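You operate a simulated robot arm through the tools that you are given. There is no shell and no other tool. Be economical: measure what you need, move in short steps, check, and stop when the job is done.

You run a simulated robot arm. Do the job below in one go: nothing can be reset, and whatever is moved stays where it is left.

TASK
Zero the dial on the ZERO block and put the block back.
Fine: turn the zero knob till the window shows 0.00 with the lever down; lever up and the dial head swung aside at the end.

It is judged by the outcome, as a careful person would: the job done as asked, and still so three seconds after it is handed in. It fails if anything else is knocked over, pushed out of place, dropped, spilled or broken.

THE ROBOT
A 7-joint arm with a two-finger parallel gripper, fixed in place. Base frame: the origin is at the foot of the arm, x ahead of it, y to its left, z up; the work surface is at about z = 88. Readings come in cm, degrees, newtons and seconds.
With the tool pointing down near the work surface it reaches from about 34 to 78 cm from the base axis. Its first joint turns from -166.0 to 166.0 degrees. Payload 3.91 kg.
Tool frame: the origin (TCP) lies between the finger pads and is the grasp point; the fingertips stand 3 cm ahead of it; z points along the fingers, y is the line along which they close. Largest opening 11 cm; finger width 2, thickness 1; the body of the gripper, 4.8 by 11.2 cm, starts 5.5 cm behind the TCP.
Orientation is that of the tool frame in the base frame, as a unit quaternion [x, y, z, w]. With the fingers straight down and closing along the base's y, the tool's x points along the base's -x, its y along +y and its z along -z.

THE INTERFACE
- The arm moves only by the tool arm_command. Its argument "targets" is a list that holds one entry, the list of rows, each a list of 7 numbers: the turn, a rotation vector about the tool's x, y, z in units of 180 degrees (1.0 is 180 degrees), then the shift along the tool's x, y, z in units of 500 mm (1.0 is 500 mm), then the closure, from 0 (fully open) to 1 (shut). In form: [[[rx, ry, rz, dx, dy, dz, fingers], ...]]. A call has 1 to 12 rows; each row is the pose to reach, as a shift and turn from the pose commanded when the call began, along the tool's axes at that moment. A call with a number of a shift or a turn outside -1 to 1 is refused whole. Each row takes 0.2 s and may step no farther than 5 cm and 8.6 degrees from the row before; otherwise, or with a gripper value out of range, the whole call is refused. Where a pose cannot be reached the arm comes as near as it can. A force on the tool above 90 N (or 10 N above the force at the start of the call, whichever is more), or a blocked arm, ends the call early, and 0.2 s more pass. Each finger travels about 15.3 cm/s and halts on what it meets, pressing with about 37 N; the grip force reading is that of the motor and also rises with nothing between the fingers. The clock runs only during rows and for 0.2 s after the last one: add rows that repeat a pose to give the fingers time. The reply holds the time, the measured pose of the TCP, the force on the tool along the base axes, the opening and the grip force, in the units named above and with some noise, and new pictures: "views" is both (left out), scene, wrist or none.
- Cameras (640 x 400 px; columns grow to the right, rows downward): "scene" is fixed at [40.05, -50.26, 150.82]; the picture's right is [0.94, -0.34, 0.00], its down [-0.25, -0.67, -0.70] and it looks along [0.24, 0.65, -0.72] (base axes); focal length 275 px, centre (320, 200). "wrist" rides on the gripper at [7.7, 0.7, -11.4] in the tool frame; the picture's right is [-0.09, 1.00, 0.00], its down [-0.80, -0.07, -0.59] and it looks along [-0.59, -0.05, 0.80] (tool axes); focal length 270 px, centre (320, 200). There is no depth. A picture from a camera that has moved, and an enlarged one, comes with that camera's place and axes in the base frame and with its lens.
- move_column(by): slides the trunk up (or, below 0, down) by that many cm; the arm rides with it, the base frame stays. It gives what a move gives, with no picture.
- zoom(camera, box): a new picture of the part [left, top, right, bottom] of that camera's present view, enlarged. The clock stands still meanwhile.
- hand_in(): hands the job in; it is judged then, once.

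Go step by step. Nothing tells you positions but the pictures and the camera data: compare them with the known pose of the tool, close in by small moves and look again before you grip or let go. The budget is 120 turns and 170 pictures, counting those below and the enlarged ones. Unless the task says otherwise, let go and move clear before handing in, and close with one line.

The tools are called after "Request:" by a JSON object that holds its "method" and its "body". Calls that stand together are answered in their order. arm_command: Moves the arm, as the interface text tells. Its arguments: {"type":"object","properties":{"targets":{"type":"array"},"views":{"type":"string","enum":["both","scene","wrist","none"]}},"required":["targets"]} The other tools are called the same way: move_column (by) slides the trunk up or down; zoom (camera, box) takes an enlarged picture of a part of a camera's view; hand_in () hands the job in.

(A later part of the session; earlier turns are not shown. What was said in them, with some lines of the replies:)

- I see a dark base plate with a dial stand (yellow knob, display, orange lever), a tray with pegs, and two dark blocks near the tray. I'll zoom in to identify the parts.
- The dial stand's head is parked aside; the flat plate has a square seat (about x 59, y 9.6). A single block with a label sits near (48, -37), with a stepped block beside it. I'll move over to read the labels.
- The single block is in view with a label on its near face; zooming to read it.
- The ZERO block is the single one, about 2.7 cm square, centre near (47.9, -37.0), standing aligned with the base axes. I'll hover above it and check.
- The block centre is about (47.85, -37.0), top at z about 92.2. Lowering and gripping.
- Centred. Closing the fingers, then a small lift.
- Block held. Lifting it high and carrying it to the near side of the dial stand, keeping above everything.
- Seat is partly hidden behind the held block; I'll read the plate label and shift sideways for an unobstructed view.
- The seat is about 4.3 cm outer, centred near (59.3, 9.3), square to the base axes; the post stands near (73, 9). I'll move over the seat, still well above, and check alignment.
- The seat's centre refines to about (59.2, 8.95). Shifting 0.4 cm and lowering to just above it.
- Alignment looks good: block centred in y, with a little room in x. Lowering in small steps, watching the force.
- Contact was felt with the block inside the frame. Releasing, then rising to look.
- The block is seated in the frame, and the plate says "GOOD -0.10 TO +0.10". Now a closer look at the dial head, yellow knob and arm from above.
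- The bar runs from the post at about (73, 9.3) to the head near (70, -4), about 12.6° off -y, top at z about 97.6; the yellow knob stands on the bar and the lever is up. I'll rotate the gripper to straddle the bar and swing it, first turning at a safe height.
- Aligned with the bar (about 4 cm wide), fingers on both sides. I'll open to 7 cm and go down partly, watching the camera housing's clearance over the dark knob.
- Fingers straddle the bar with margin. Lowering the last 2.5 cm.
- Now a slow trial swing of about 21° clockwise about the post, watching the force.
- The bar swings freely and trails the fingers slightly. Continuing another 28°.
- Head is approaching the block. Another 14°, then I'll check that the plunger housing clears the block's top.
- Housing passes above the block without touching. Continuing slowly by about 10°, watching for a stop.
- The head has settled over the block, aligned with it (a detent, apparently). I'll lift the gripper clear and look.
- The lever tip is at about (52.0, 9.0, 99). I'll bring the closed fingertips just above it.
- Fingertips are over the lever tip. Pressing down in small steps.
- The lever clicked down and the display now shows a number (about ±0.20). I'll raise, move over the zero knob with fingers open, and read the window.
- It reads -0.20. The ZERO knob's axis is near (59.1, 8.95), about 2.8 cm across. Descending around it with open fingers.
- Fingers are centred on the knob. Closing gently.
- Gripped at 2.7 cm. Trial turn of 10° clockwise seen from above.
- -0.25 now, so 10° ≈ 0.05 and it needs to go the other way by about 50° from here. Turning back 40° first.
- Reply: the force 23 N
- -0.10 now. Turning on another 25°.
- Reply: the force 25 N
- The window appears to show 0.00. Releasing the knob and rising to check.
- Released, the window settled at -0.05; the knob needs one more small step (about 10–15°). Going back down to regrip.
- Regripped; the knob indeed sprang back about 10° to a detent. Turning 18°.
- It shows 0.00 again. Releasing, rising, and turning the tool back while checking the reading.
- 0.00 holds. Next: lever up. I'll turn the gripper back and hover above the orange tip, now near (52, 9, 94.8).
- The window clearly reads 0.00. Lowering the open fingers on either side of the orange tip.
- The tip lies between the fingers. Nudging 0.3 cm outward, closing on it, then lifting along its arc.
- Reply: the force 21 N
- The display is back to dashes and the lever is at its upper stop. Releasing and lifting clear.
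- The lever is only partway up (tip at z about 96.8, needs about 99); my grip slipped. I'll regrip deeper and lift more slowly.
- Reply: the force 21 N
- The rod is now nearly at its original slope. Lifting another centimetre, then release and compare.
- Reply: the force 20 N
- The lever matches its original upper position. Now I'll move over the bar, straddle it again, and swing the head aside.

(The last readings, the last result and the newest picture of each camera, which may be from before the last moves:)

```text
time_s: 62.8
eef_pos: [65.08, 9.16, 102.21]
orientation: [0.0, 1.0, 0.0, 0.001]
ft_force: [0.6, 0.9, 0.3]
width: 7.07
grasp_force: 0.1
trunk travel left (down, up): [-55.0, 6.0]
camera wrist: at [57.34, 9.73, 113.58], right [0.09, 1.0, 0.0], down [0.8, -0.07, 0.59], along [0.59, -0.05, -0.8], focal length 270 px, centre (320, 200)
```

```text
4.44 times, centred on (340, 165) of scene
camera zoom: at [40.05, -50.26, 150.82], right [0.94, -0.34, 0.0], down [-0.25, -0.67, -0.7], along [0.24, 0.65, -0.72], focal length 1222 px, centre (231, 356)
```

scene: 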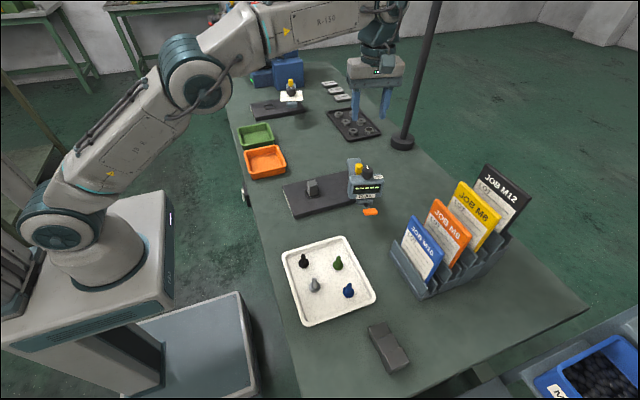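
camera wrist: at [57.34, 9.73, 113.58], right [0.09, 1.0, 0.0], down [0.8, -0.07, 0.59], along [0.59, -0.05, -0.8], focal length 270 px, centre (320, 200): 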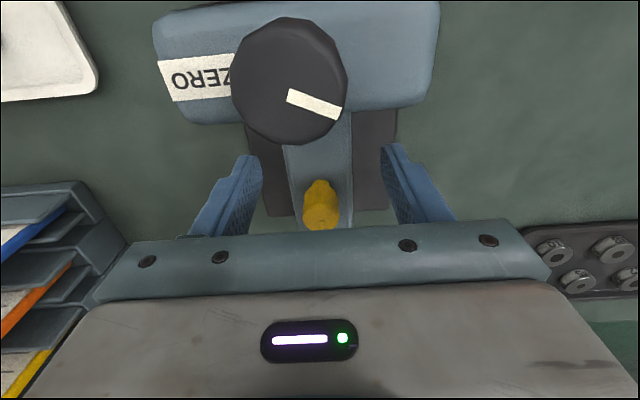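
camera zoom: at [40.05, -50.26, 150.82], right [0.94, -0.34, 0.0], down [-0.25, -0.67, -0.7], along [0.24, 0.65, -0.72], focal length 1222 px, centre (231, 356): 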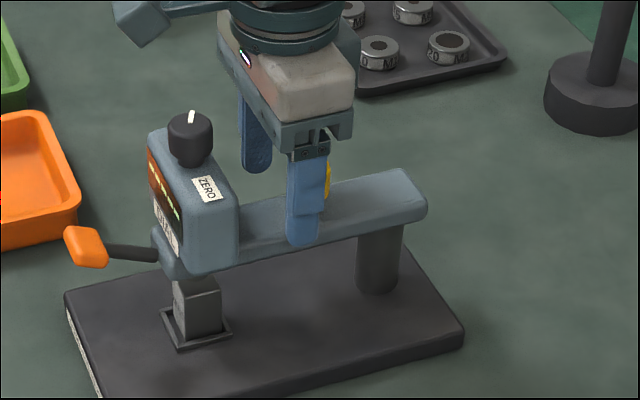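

Lined up. Lowering beside the bar, narrowing the fingers, then swinging back counter-clockwise.

Request:
{"method": "arm_command", "body": {"targets": [[[0, 0, 0, 0, 0, 0.03, 0.36], [0, 0, 0, 0, 0, 0.058, 0.36], [0, 0, 0, 0, 0, 0.058, 0.5], [0, 0, 0, 0, 0, 0.058, 0.5]]], "views": "none"}}

Request:
{"method": "arm_command", "body": {"targets": [[[0, 0, -0.0222, -0.0004, -0.011, 0, 0.5], [0, 0, -0.0444, -0.0015, -0.022, 0, 0.5], [0, 0, -0.0667, -0.0035, -0.0328, 0, 0.5], [0, 0, -0.0889, -0.0061, -0.0436, 0, 0.5], [0, 0, -0.1111, -0.0095, -0.054, 0, 0.5], [0, 0, -0.1333, -0.0137, -0.0643, 0, 0.5], [0, 0, -0.1333, -0.0137, -0.0643, 0, 0.5]]], "views": "wrist"}}

Request:
{"method": "zoom", "body": {"camera": "scene", "box": [290, 120, 390, 210]}}

```text
time_s: 63.8
eef_pos: [65.18, 9.16, 99.29]
orientation: [0.0, 1.0, 0.0, 0.0]
ft_force: [-0.4, 0.0, -0.6]
width: 5.49
grasp_force: 0.1
trunk travel left (down, up): [-55.0, 6.0]
```

```text
time_s: 65.4
eef_pos: [65.79, 5.79, 99.43]
orientation: [-0.208, 0.978, 0.0, 0.0]
ft_force: [-0.2, 0.0, -0.2]
width: 5.49
grasp_force: 0.0
trunk travel left (down, up): [-55.0, 6.0]
camera wrist: at [58.47, 3.27, 110.75], right [-0.32, 0.95, 0.0], down [0.76, 0.26, 0.59], along [0.56, 0.19, -0.8], focal length 270 px, centre (320, 200)
```

wrist: 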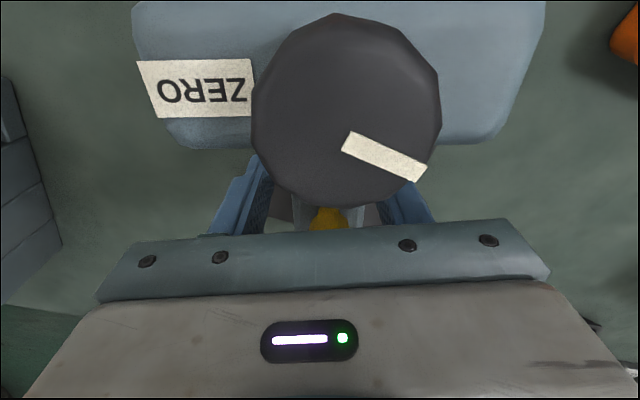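

```text
4.44 times, centred on (340, 165) of scene
camera zoom: at [40.05, -50.26, 150.82], right [0.94, -0.34, 0.0], down [-0.25, -0.67, -0.7], along [0.24, 0.65, -0.72], focal length 1222 px, centre (231, 356)
```

zoom: 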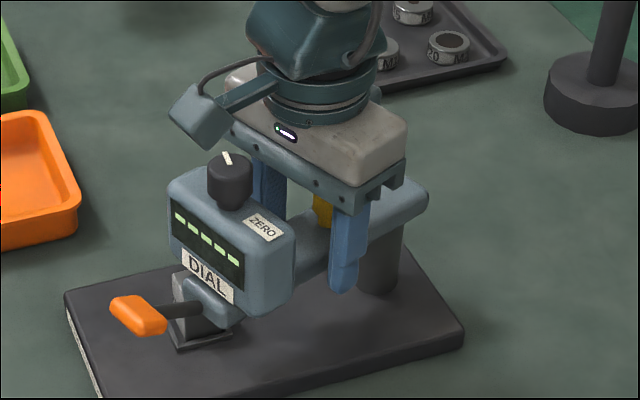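

Swinging away fine, block undisturbed. Continuing 44°.

Request:
{"method": "arm_command", "body": {"targets": [[[0, 0, -0.0222, -0.0004, -0.011, 0, 0.5], [0, 0, -0.0444, -0.0015, -0.022, 0, 0.5], [0, 0, -0.0667, -0.0035, -0.0328, 0, 0.5], [0, 0, -0.0889, -0.0061, -0.0436, 0, 0.5], [0, 0, -0.1111, -0.0095, -0.054, 0, 0.5], [0, 0, -0.1333, -0.0137, -0.0643, 0, 0.5], [0, 0, -0.1556, -0.0185, -0.0742, 0, 0.5], [0, 0, -0.1778, -0.024, -0.0837, 0, 0.5], [0, 0, -0.2, -0.0302, -0.0929, 0, 0.5], [0, 0, -0.2222, -0.037, -0.1016, 0, 0.5], [0, 0, -0.2444, -0.0443, -0.1098, 0, 0.5], [0, 0, -0.2444, -0.0443, -0.1098, 0, 0.5]]], "views": "wrist"}}

Request:
{"method": "zoom", "body": {"camera": "scene", "box": [290, 120, 400, 220]}}

```text
time_s: 68.0
eef_pos: [70.03, 1.78, 99.37]
orientation: [-0.559, 0.829, 0.0, 0.0]
ft_force: [-0.4, 0.2, -0.4]
width: 5.54
grasp_force: 0.5
trunk travel left (down, up): [-55.0, 6.0]
camera wrist: at [66.52, -5.18, 110.67], right [-0.89, 0.45, 0.0], down [0.37, 0.72, 0.59], along [0.27, 0.53, -0.8], focal length 270 px, centre (320, 200)
```

wrist: 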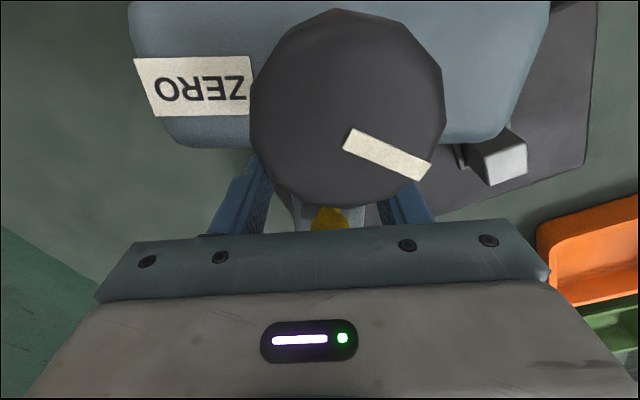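

```text
4.00 times, centred on (345, 170) of scene
camera zoom: at [40.05, -50.26, 150.82], right [0.94, -0.34, 0.0], down [-0.25, -0.67, -0.7], along [0.24, 0.65, -0.72], focal length 1100 px, centre (220, 320)
```

zoom: 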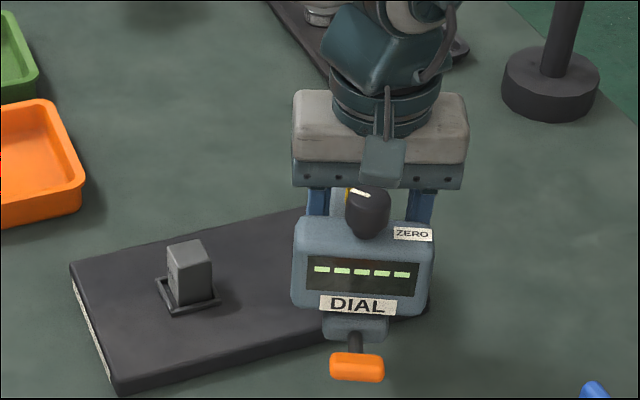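

Another 14° to bring the head back to its parked position.

Request:
{"method": "arm_command", "body": {"targets": [[[0, 0, -0.0222, -0.0004, -0.011, 0, 0.5], [0, 0, -0.0444, -0.0015, -0.022, 0, 0.5], [0, 0, -0.0667, -0.0035, -0.0328, 0, 0.5], [0, 0, -0.0778, -0.0047, -0.0382, 0, 0.5], [0, 0, -0.0778, -0.0047, -0.0382, 0, 0.5]]], "views": "wrist"}}

Request:
{"method": "zoom", "body": {"camera": "scene", "box": [270, 140, 400, 230]}}

```text
time_s: 69.2
eef_pos: [71.81, 1.39, 99.38]
orientation: [-0.657, 0.754, 0.001, -0.001]
ft_force: [-14.1, 4.0, -3.2]
width: 6.21
grasp_force: 7.3
trunk travel left (down, up): [-55.0, 6.0]
camera wrist: at [70.03, -6.18, 110.71], right [-0.97, 0.22, 0.0], down [0.18, 0.78, 0.59], along [0.13, 0.58, -0.8], focal length 270 px, centre (320, 200)
```

wrist: 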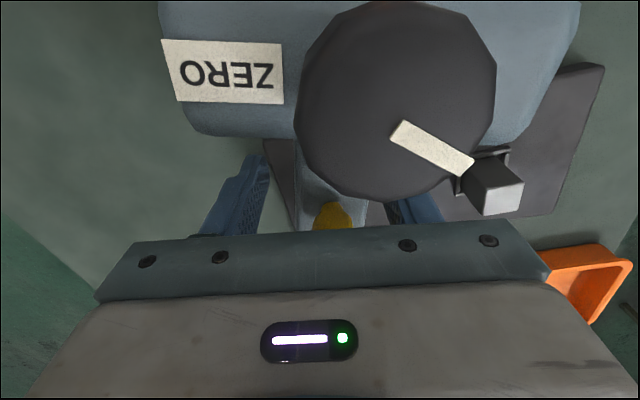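

```text
4.44 times, centred on (335, 185) of scene
camera zoom: at [40.05, -50.26, 150.82], right [0.94, -0.34, 0.0], down [-0.25, -0.67, -0.7], along [0.24, 0.65, -0.72], focal length 1222 px, centre (253, 267)
```

zoom: 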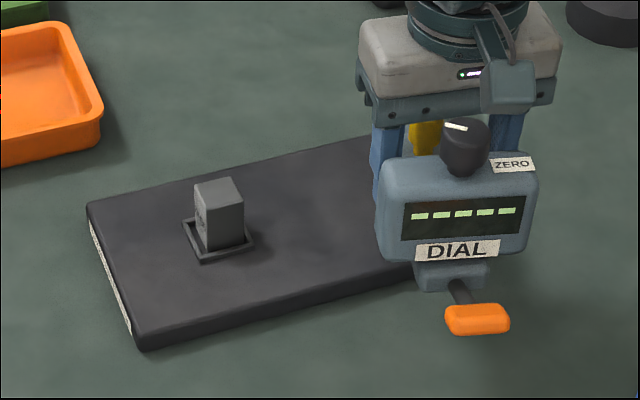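

The head is back exactly where it began, against its stop. Backing off a touch, opening, and rising.

Request:
{"method": "arm_command", "body": {"targets": [[[0, 0, 0.02, 0, 0.012, 0, 0.36], [0, 0, 0.02, 0, 0.012, 0, 0.36], [0, 0, 0.02, 0, 0.012, -0.04, 0.36], [0, 0, 0.02, 0, 0.012, -0.12, 0.36], [0, 0, 0.02, 0, 0.012, -0.21, 0.36], [0, 0, 0.02, 0, 0.012, -0.3, 0.36], [0, 0, 0.02, 0, 0.012, -0.36, 0.36], [0, 0, 0.02, 0, 0.012, -0.36, 0.36]]], "views": "none"}}

Request:
{"method": "zoom", "body": {"camera": "scene", "box": [270, 140, 400, 230]}}

```text
time_s: 71.0
eef_pos: [71.42, 1.36, 117.39]
orientation: [-0.632, 0.775, 0.0, 0.0]
ft_force: [0.1, -0.3, 0.0]
width: 7.05
grasp_force: 0.1
trunk travel left (down, up): [-55.0, 6.0]
```

```text
4.44 times, centred on (335, 185) of scene
camera zoom: at [40.05, -50.26, 150.82], right [0.94, -0.34, 0.0], down [-0.25, -0.67, -0.7], along [0.24, 0.65, -0.72], focal length 1222 px, centre (253, 267)
```

zoom: 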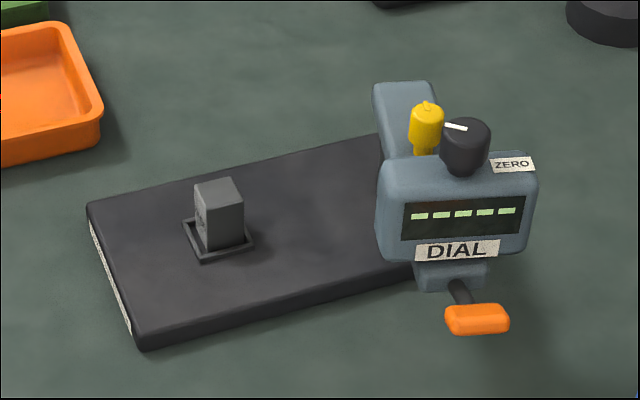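

Dial parked, lever up, block alone in the seat. Turning the gripper back and moving above the block.

Request:
{"method": "arm_command", "body": {"targets": [[[0, 0, 0.0436, -0.01, 0.027, 0, 0.36], [0, 0, 0.0871, -0.02, 0.054, 0, 0.36], [0, 0, 0.1307, -0.03, 0.081, 0, 0.36], [0, 0, 0.1742, -0.04, 0.108, 0, 0.36], [0, 0, 0.2178, -0.05, 0.135, 0, 0.36], [0, 0, 0.2614, -0.06, 0.162, 0, 0.36], [0, 0, 0.3049, -0.07, 0.19, 0, 0.4], [0, 0, 0.3485, -0.08, 0.218, 0, 0.4], [0, 0, 0.392, -0.09, 0.245, 0.06, 0.4], [0, 0, 0.4356, -0.1006, 0.2718, 0.15, 0.4], [0, 0, 0.4356, -0.1006, 0.2718, 0.24, 0.4], [0, 0, 0.4356, -0.1006, 0.2718, 0.3, 0.4]]], "views": "none"}}

Request:
{"method": "zoom", "body": {"camera": "wrist", "box": [220, 60, 420, 230]}}

```text
time_s: 73.6
eef_pos: [59.07, 9.04, 102.1]
orientation: [0.001, 1.0, 0.0, 0.0]
ft_force: [-0.4, 0.4, 0.0]
width: 6.57
grasp_force: 0.1
trunk travel left (down, up): [-55.0, 6.0]
```

```text
2.35 times, centred on (320, 145) of wrist
camera zoom: at [51.34, 9.66, 113.52], right [0.09, 1.0, 0.0], down [0.8, -0.07, 0.59], along [0.59, -0.05, -0.8], focal length 636 px, centre (320, 329)
```

zoom: 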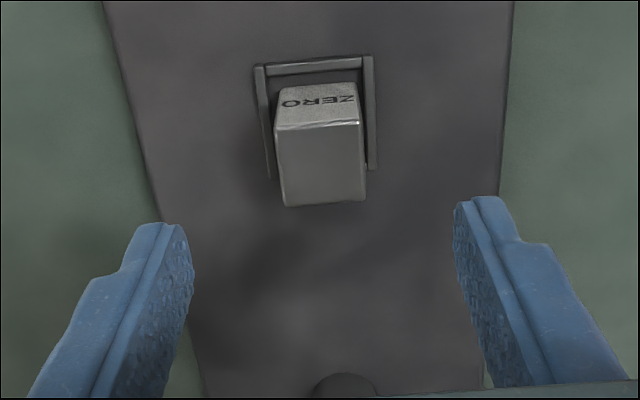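

Block is centred under the gripper. Lowering to the same grip height and closing.

Request:
{"method": "arm_command", "body": {"targets": [[[0, 0, 0, -0.001, 0, 0.07, 0.4], [0, 0, 0, -0.001, 0, 0.13, 0.4], [0, 0, 0, -0.001, 0, 0.156, 0.4], [0, 0, 0, -0.001, 0, 0.156, 0.6], [0, 0, 0, -0.001, 0, 0.156, 0.72], [0, 0, 0, -0.001, 0, 0.156, 1], [0, 0, 0, -0.001, 0, 0.156, 1], [0, 0, 0, -0.001, 0, 0.156, 1]]], "views": "wrist"}}

```text
time_s: 75.4
eef_pos: [59.03, 9.14, 94.53]
orientation: [0.0, 1.0, 0.0, 0.0]
ft_force: [0.3, 0.2, 0.3]
width: 2.76
grasp_force: 36.9
trunk travel left (down, up): [-55.0, 6.0]
camera wrist: at [51.31, 9.76, 105.89], right [0.09, 1.0, 0.0], down [0.8, -0.07, 0.59], along [0.59, -0.05, -0.8], focal length 270 px, centre (320, 200)
```

wrist: 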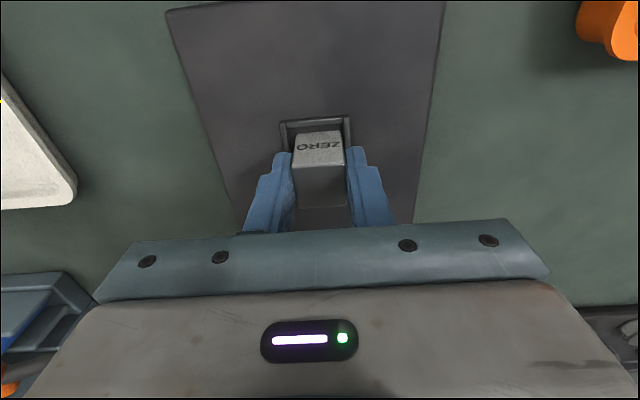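

Gripped. Lifting and carrying the block back to its original spot at (47.95, -37.0).

Request:
{"method": "arm_command", "body": {"targets": [[[0, 0, 0, 0, 0, -0.03, 1], [0, 0, 0, 0, 0, -0.11, 1], [0, 0, 0, 0, 0, -0.2, 1], [0, 0, 0, 0, 0, -0.29, 1], [0, 0, 0, 0.01, 0, -0.38, 1], [0, 0, 0, 0.08, -0.02, -0.4, 1], [0, 0, 0, 0.15, -0.06, -0.4, 1], [0, 0, 0, 0.19, -0.13, -0.4, 1], [0, 0, 0, 0.2, -0.21, -0.4, 1], [0, 0, 0, 0.21, -0.3, -0.4, 1], [0, 0, 0, 0.222, -0.39, -0.4, 1], [0, 0, 0, 0.222, -0.48, -0.4, 1]]], "views": "none"}}

Request:
{"method": "arm_command", "body": {"targets": [[[0, 0, 0, 0, -0.09, 0, 1], [0, 0, 0, 0, -0.18, 0, 1], [0, 0, 0, 0, -0.27, 0, 1], [0, 0, 0, 0, -0.36, 0, 1], [0, 0, 0, 0, -0.442, 0, 1], [0, 0, 0, 0, -0.442, 0.08, 1], [0, 0, 0, 0, -0.442, 0.17, 1], [0, 0, 0, 0, -0.442, 0.26, 1], [0, 0, 0, 0, -0.442, 0.34, 1], [0, 0, 0, 0, -0.442, 0.34, 1]]]}}

```text
time_s: 78.0
eef_pos: [47.88, -15.09, 114.55]
orientation: [0.001, 1.0, 0.0, 0.0]
ft_force: [-0.4, -0.5, -2.0]
width: 2.76
grasp_force: 36.9
trunk travel left (down, up): [-55.0, 6.0]
```

```text
time_s: 80.2
eef_pos: [47.95, -37.1, 97.35]
orientation: [0.0, 1.0, 0.0, 0.0]
ft_force: [0.0, -0.1, -2.5]
width: 2.78
grasp_force: 36.9
trunk travel left (down, up): [-55.0, 6.0]
camera wrist: at [40.13, -36.47, 108.69], right [0.09, 1.0, 0.0], down [0.8, -0.07, 0.59], along [0.59, -0.05, -0.8], focal length 270 px, centre (320, 200)
```

scene: 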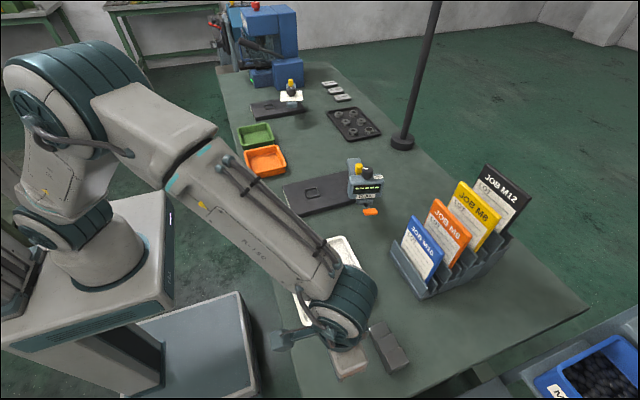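
wrist: 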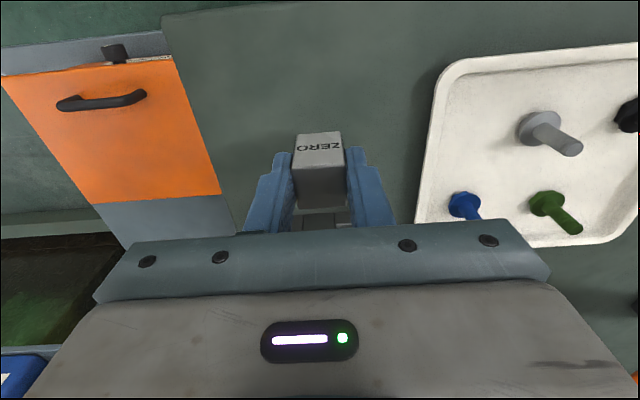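

Above the original spot. Lowering, last part in small steps.

Request:
{"method": "arm_command", "body": {"targets": [[[0, 0, 0, 0, 0.001, 0.05, 1], [0, 0, 0, 0, 0.001, 0.09, 1], [0, 0, 0, 0, 0.001, 0.09, 1]]], "views": "none"}}

Request:
{"method": "arm_command", "body": {"targets": [[[0, 0, 0, 0, 0, 0.004, 1], [0, 0, 0, 0, 0, 0.004, 1]]], "views": "none"}}

```text
time_s: 81.0
eef_pos: [47.92, -36.93, 92.99]
orientation: [0.001, 1.0, 0.0, 0.0]
ft_force: [-0.2, -0.7, -2.5]
width: 2.78
grasp_force: 36.7
trunk travel left (down, up): [-55.0, 6.0]
```

```text
time_s: 81.6
eef_pos: [47.9, -36.95, 92.79]
orientation: [0.001, 1.0, 0.0, 0.0]
ft_force: [0.5, -0.8, -2.2]
width: 2.75
grasp_force: 37.0
trunk travel left (down, up): [-55.0, 6.0]
```

No contact yet (still carrying 2 N). Lowering a bit more.

Request:
{"method": "arm_command", "body": {"targets": [[[0, 0, 0, 0, 0, 0.003, 1], [0, 0, 0, 0, 0, 0.003, 1]]], "views": "none"}}

Request:
{"method": "arm_command", "body": {"targets": [[[0, 0, 0, 0, 0, 0.002, 1], [0, 0, 0, 0, 0, 0.002, 1]]], "views": "none"}}

```text
time_s: 82.2
eef_pos: [47.79, -37.02, 92.6]
orientation: [0.001, 1.0, 0.0, 0.0]
ft_force: [0.7, 0.3, -2.7]
width: 2.77
grasp_force: 36.7
trunk travel left (down, up): [-55.0, 6.0]
```

```text
time_s: 82.8
eef_pos: [47.8, -37.02, 92.47]
orientation: [0.001, 1.0, 0.0, 0.0]
ft_force: [0.6, -0.1, -3.5]
width: 2.79
grasp_force: 36.9
trunk travel left (down, up): [-55.0, 6.0]
```

Request:
{"method": "arm_command", "body": {"targets": [[[0, 0, 0, 0, 0, 0.002, 1], [0, 0, 0, 0, 0, 0.002, 1]]], "views": "none"}}

```text
time_s: 83.4
eef_pos: [47.94, -36.86, 92.49]
orientation: [0.001, 1.0, 0.0, 0.0]
ft_force: [0.2, 0.2, 0.9]
width: 2.76
grasp_force: 37.3
trunk travel left (down, up): [-55.0, 6.0]
```

The block is just touching the table. Releasing and backing up.

Request:
{"method": "arm_command", "body": {"targets": [[[0, 0, 0, 0, 0, 0.001, 0.7], [0, 0, 0, 0, 0, 0.001, 0.5], [0, 0, 0, 0, 0, 0.001, 0.2], [0, 0, 0, 0, 0, 0.001, 0.2], [0, 0, 0, 0, 0, -0.06, 0.2], [0, 0, 0, 0, 0, -0.15, 0.2], [0, 0, 0, 0.04, 0.05, -0.23, 0.2], [0, 0, 0, 0.06, 0.13, -0.27, 0.2], [0, 0, 0, 0.08, 0.21, -0.3, 0.2], [0, 0, 0, 0.1, 0.29, -0.32, 0.2], [0, 0, 0, 0.1, 0.37, -0.34, 0.2], [0, 0, 0, 0.1, 0.45, -0.34, 0.2]]]}}

Request:
{"method": "zoom", "body": {"camera": "scene", "box": [310, 310, 430, 390]}}

Request:
{"method": "zoom", "body": {"camera": "scene", "box": [270, 140, 400, 230]}}

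```text
refused: row 7 steps farther than a row can; nothing moved
```

```text
5.00 times, centred on (370, 350) of scene
camera zoom: at [40.05, -50.26, 150.82], right [0.94, -0.34, 0.0], down [-0.25, -0.67, -0.7], along [0.24, 0.65, -0.72], focal length 1375 px, centre (70, -550)
```

zoom: 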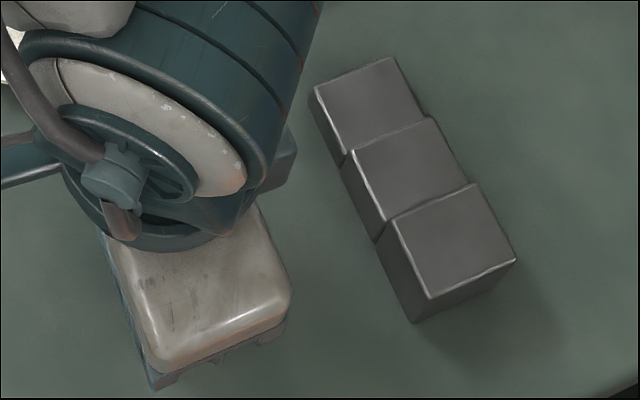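

```text
4.44 times, centred on (335, 185) of scene
camera zoom: at [40.05, -50.26, 150.82], right [0.94, -0.34, 0.0], down [-0.25, -0.67, -0.7], along [0.24, 0.65, -0.72], focal length 1222 px, centre (253, 267)
```

zoom: 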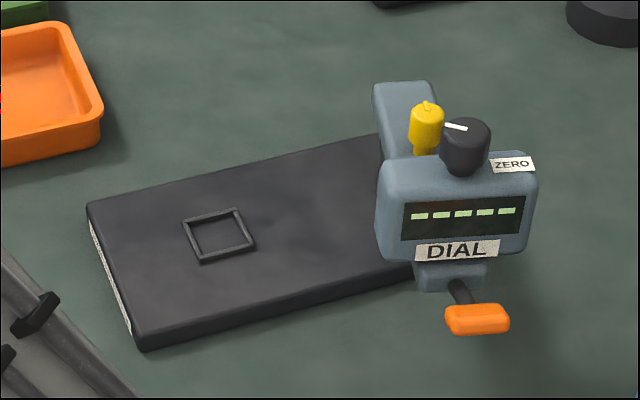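

One step was too long; sending the release and retreat again with shorter steps.

Request:
{"method": "arm_command", "body": {"targets": [[[0, 0, 0, 0, 0, 0.001, 0.7], [0, 0, 0, 0, 0, 0.001, 0.5], [0, 0, 0, 0, 0, 0.001, 0.2], [0, 0, 0, 0, 0, 0.001, 0.2], [0, 0, 0, 0, 0, -0.06, 0.2], [0, 0, 0, 0, 0, -0.14, 0.2], [0, 0, 0, 0.02, 0.02, -0.21, 0.2], [0, 0, 0, 0.03, 0.09, -0.25, 0.2], [0, 0, 0, 0.04, 0.17, -0.28, 0.2], [0, 0, 0, 0.05, 0.25, -0.3, 0.2], [0, 0, 0, 0.06, 0.34, -0.3, 0.2], [0, 0, 0, 0.06, 0.43, -0.3, 0.2]]]}}

Request:
{"method": "zoom", "body": {"camera": "scene", "box": [310, 310, 430, 390]}}

```text
time_s: 86.0
eef_pos: [44.62, -15.09, 107.5]
orientation: [0.0, 1.0, 0.0, 0.001]
ft_force: [-0.3, 0.6, 0.2]
width: 8.8
grasp_force: 0.1
trunk travel left (down, up): [-55.0, 6.0]
camera wrist: at [36.96, -14.54, 118.84], right [0.09, 1.0, 0.0], down [0.8, -0.07, 0.59], along [0.59, -0.05, -0.8], focal length 270 px, centre (320, 200)
```

scene: 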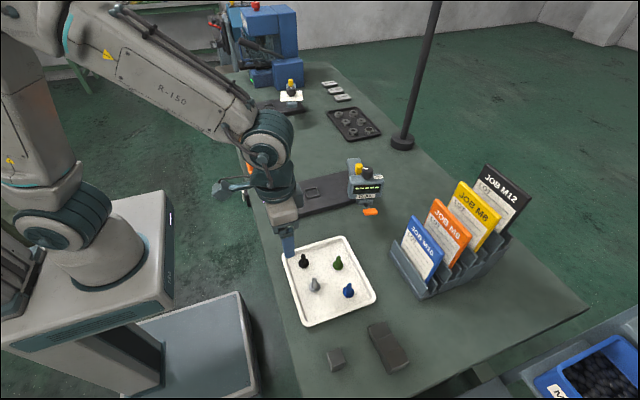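
wrist: 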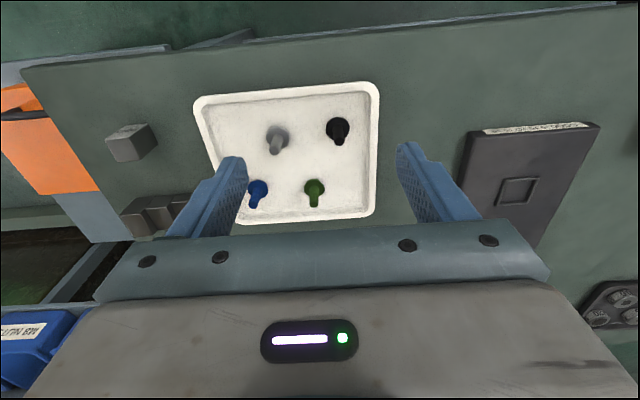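

```text
5.00 times, centred on (370, 350) of scene
camera zoom: at [40.05, -50.26, 150.82], right [0.94, -0.34, 0.0], down [-0.25, -0.67, -0.7], along [0.24, 0.65, -0.72], focal length 1375 px, centre (70, -550)
```

zoom: 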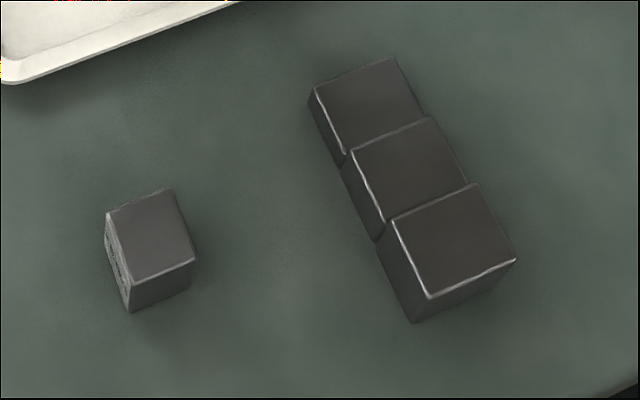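

The block is back within about a millimetre of its start. The lever is up, the head is parked, and nothing else has moved, so I'm handing in.

Request:
{"method": "hand_in", "body": {}}

```text
The job is handed in.
```

The dial read 0.00 on the ZERO block with the lever down. The lever is now up, the dial head is swung aside, and the block is back in its place.
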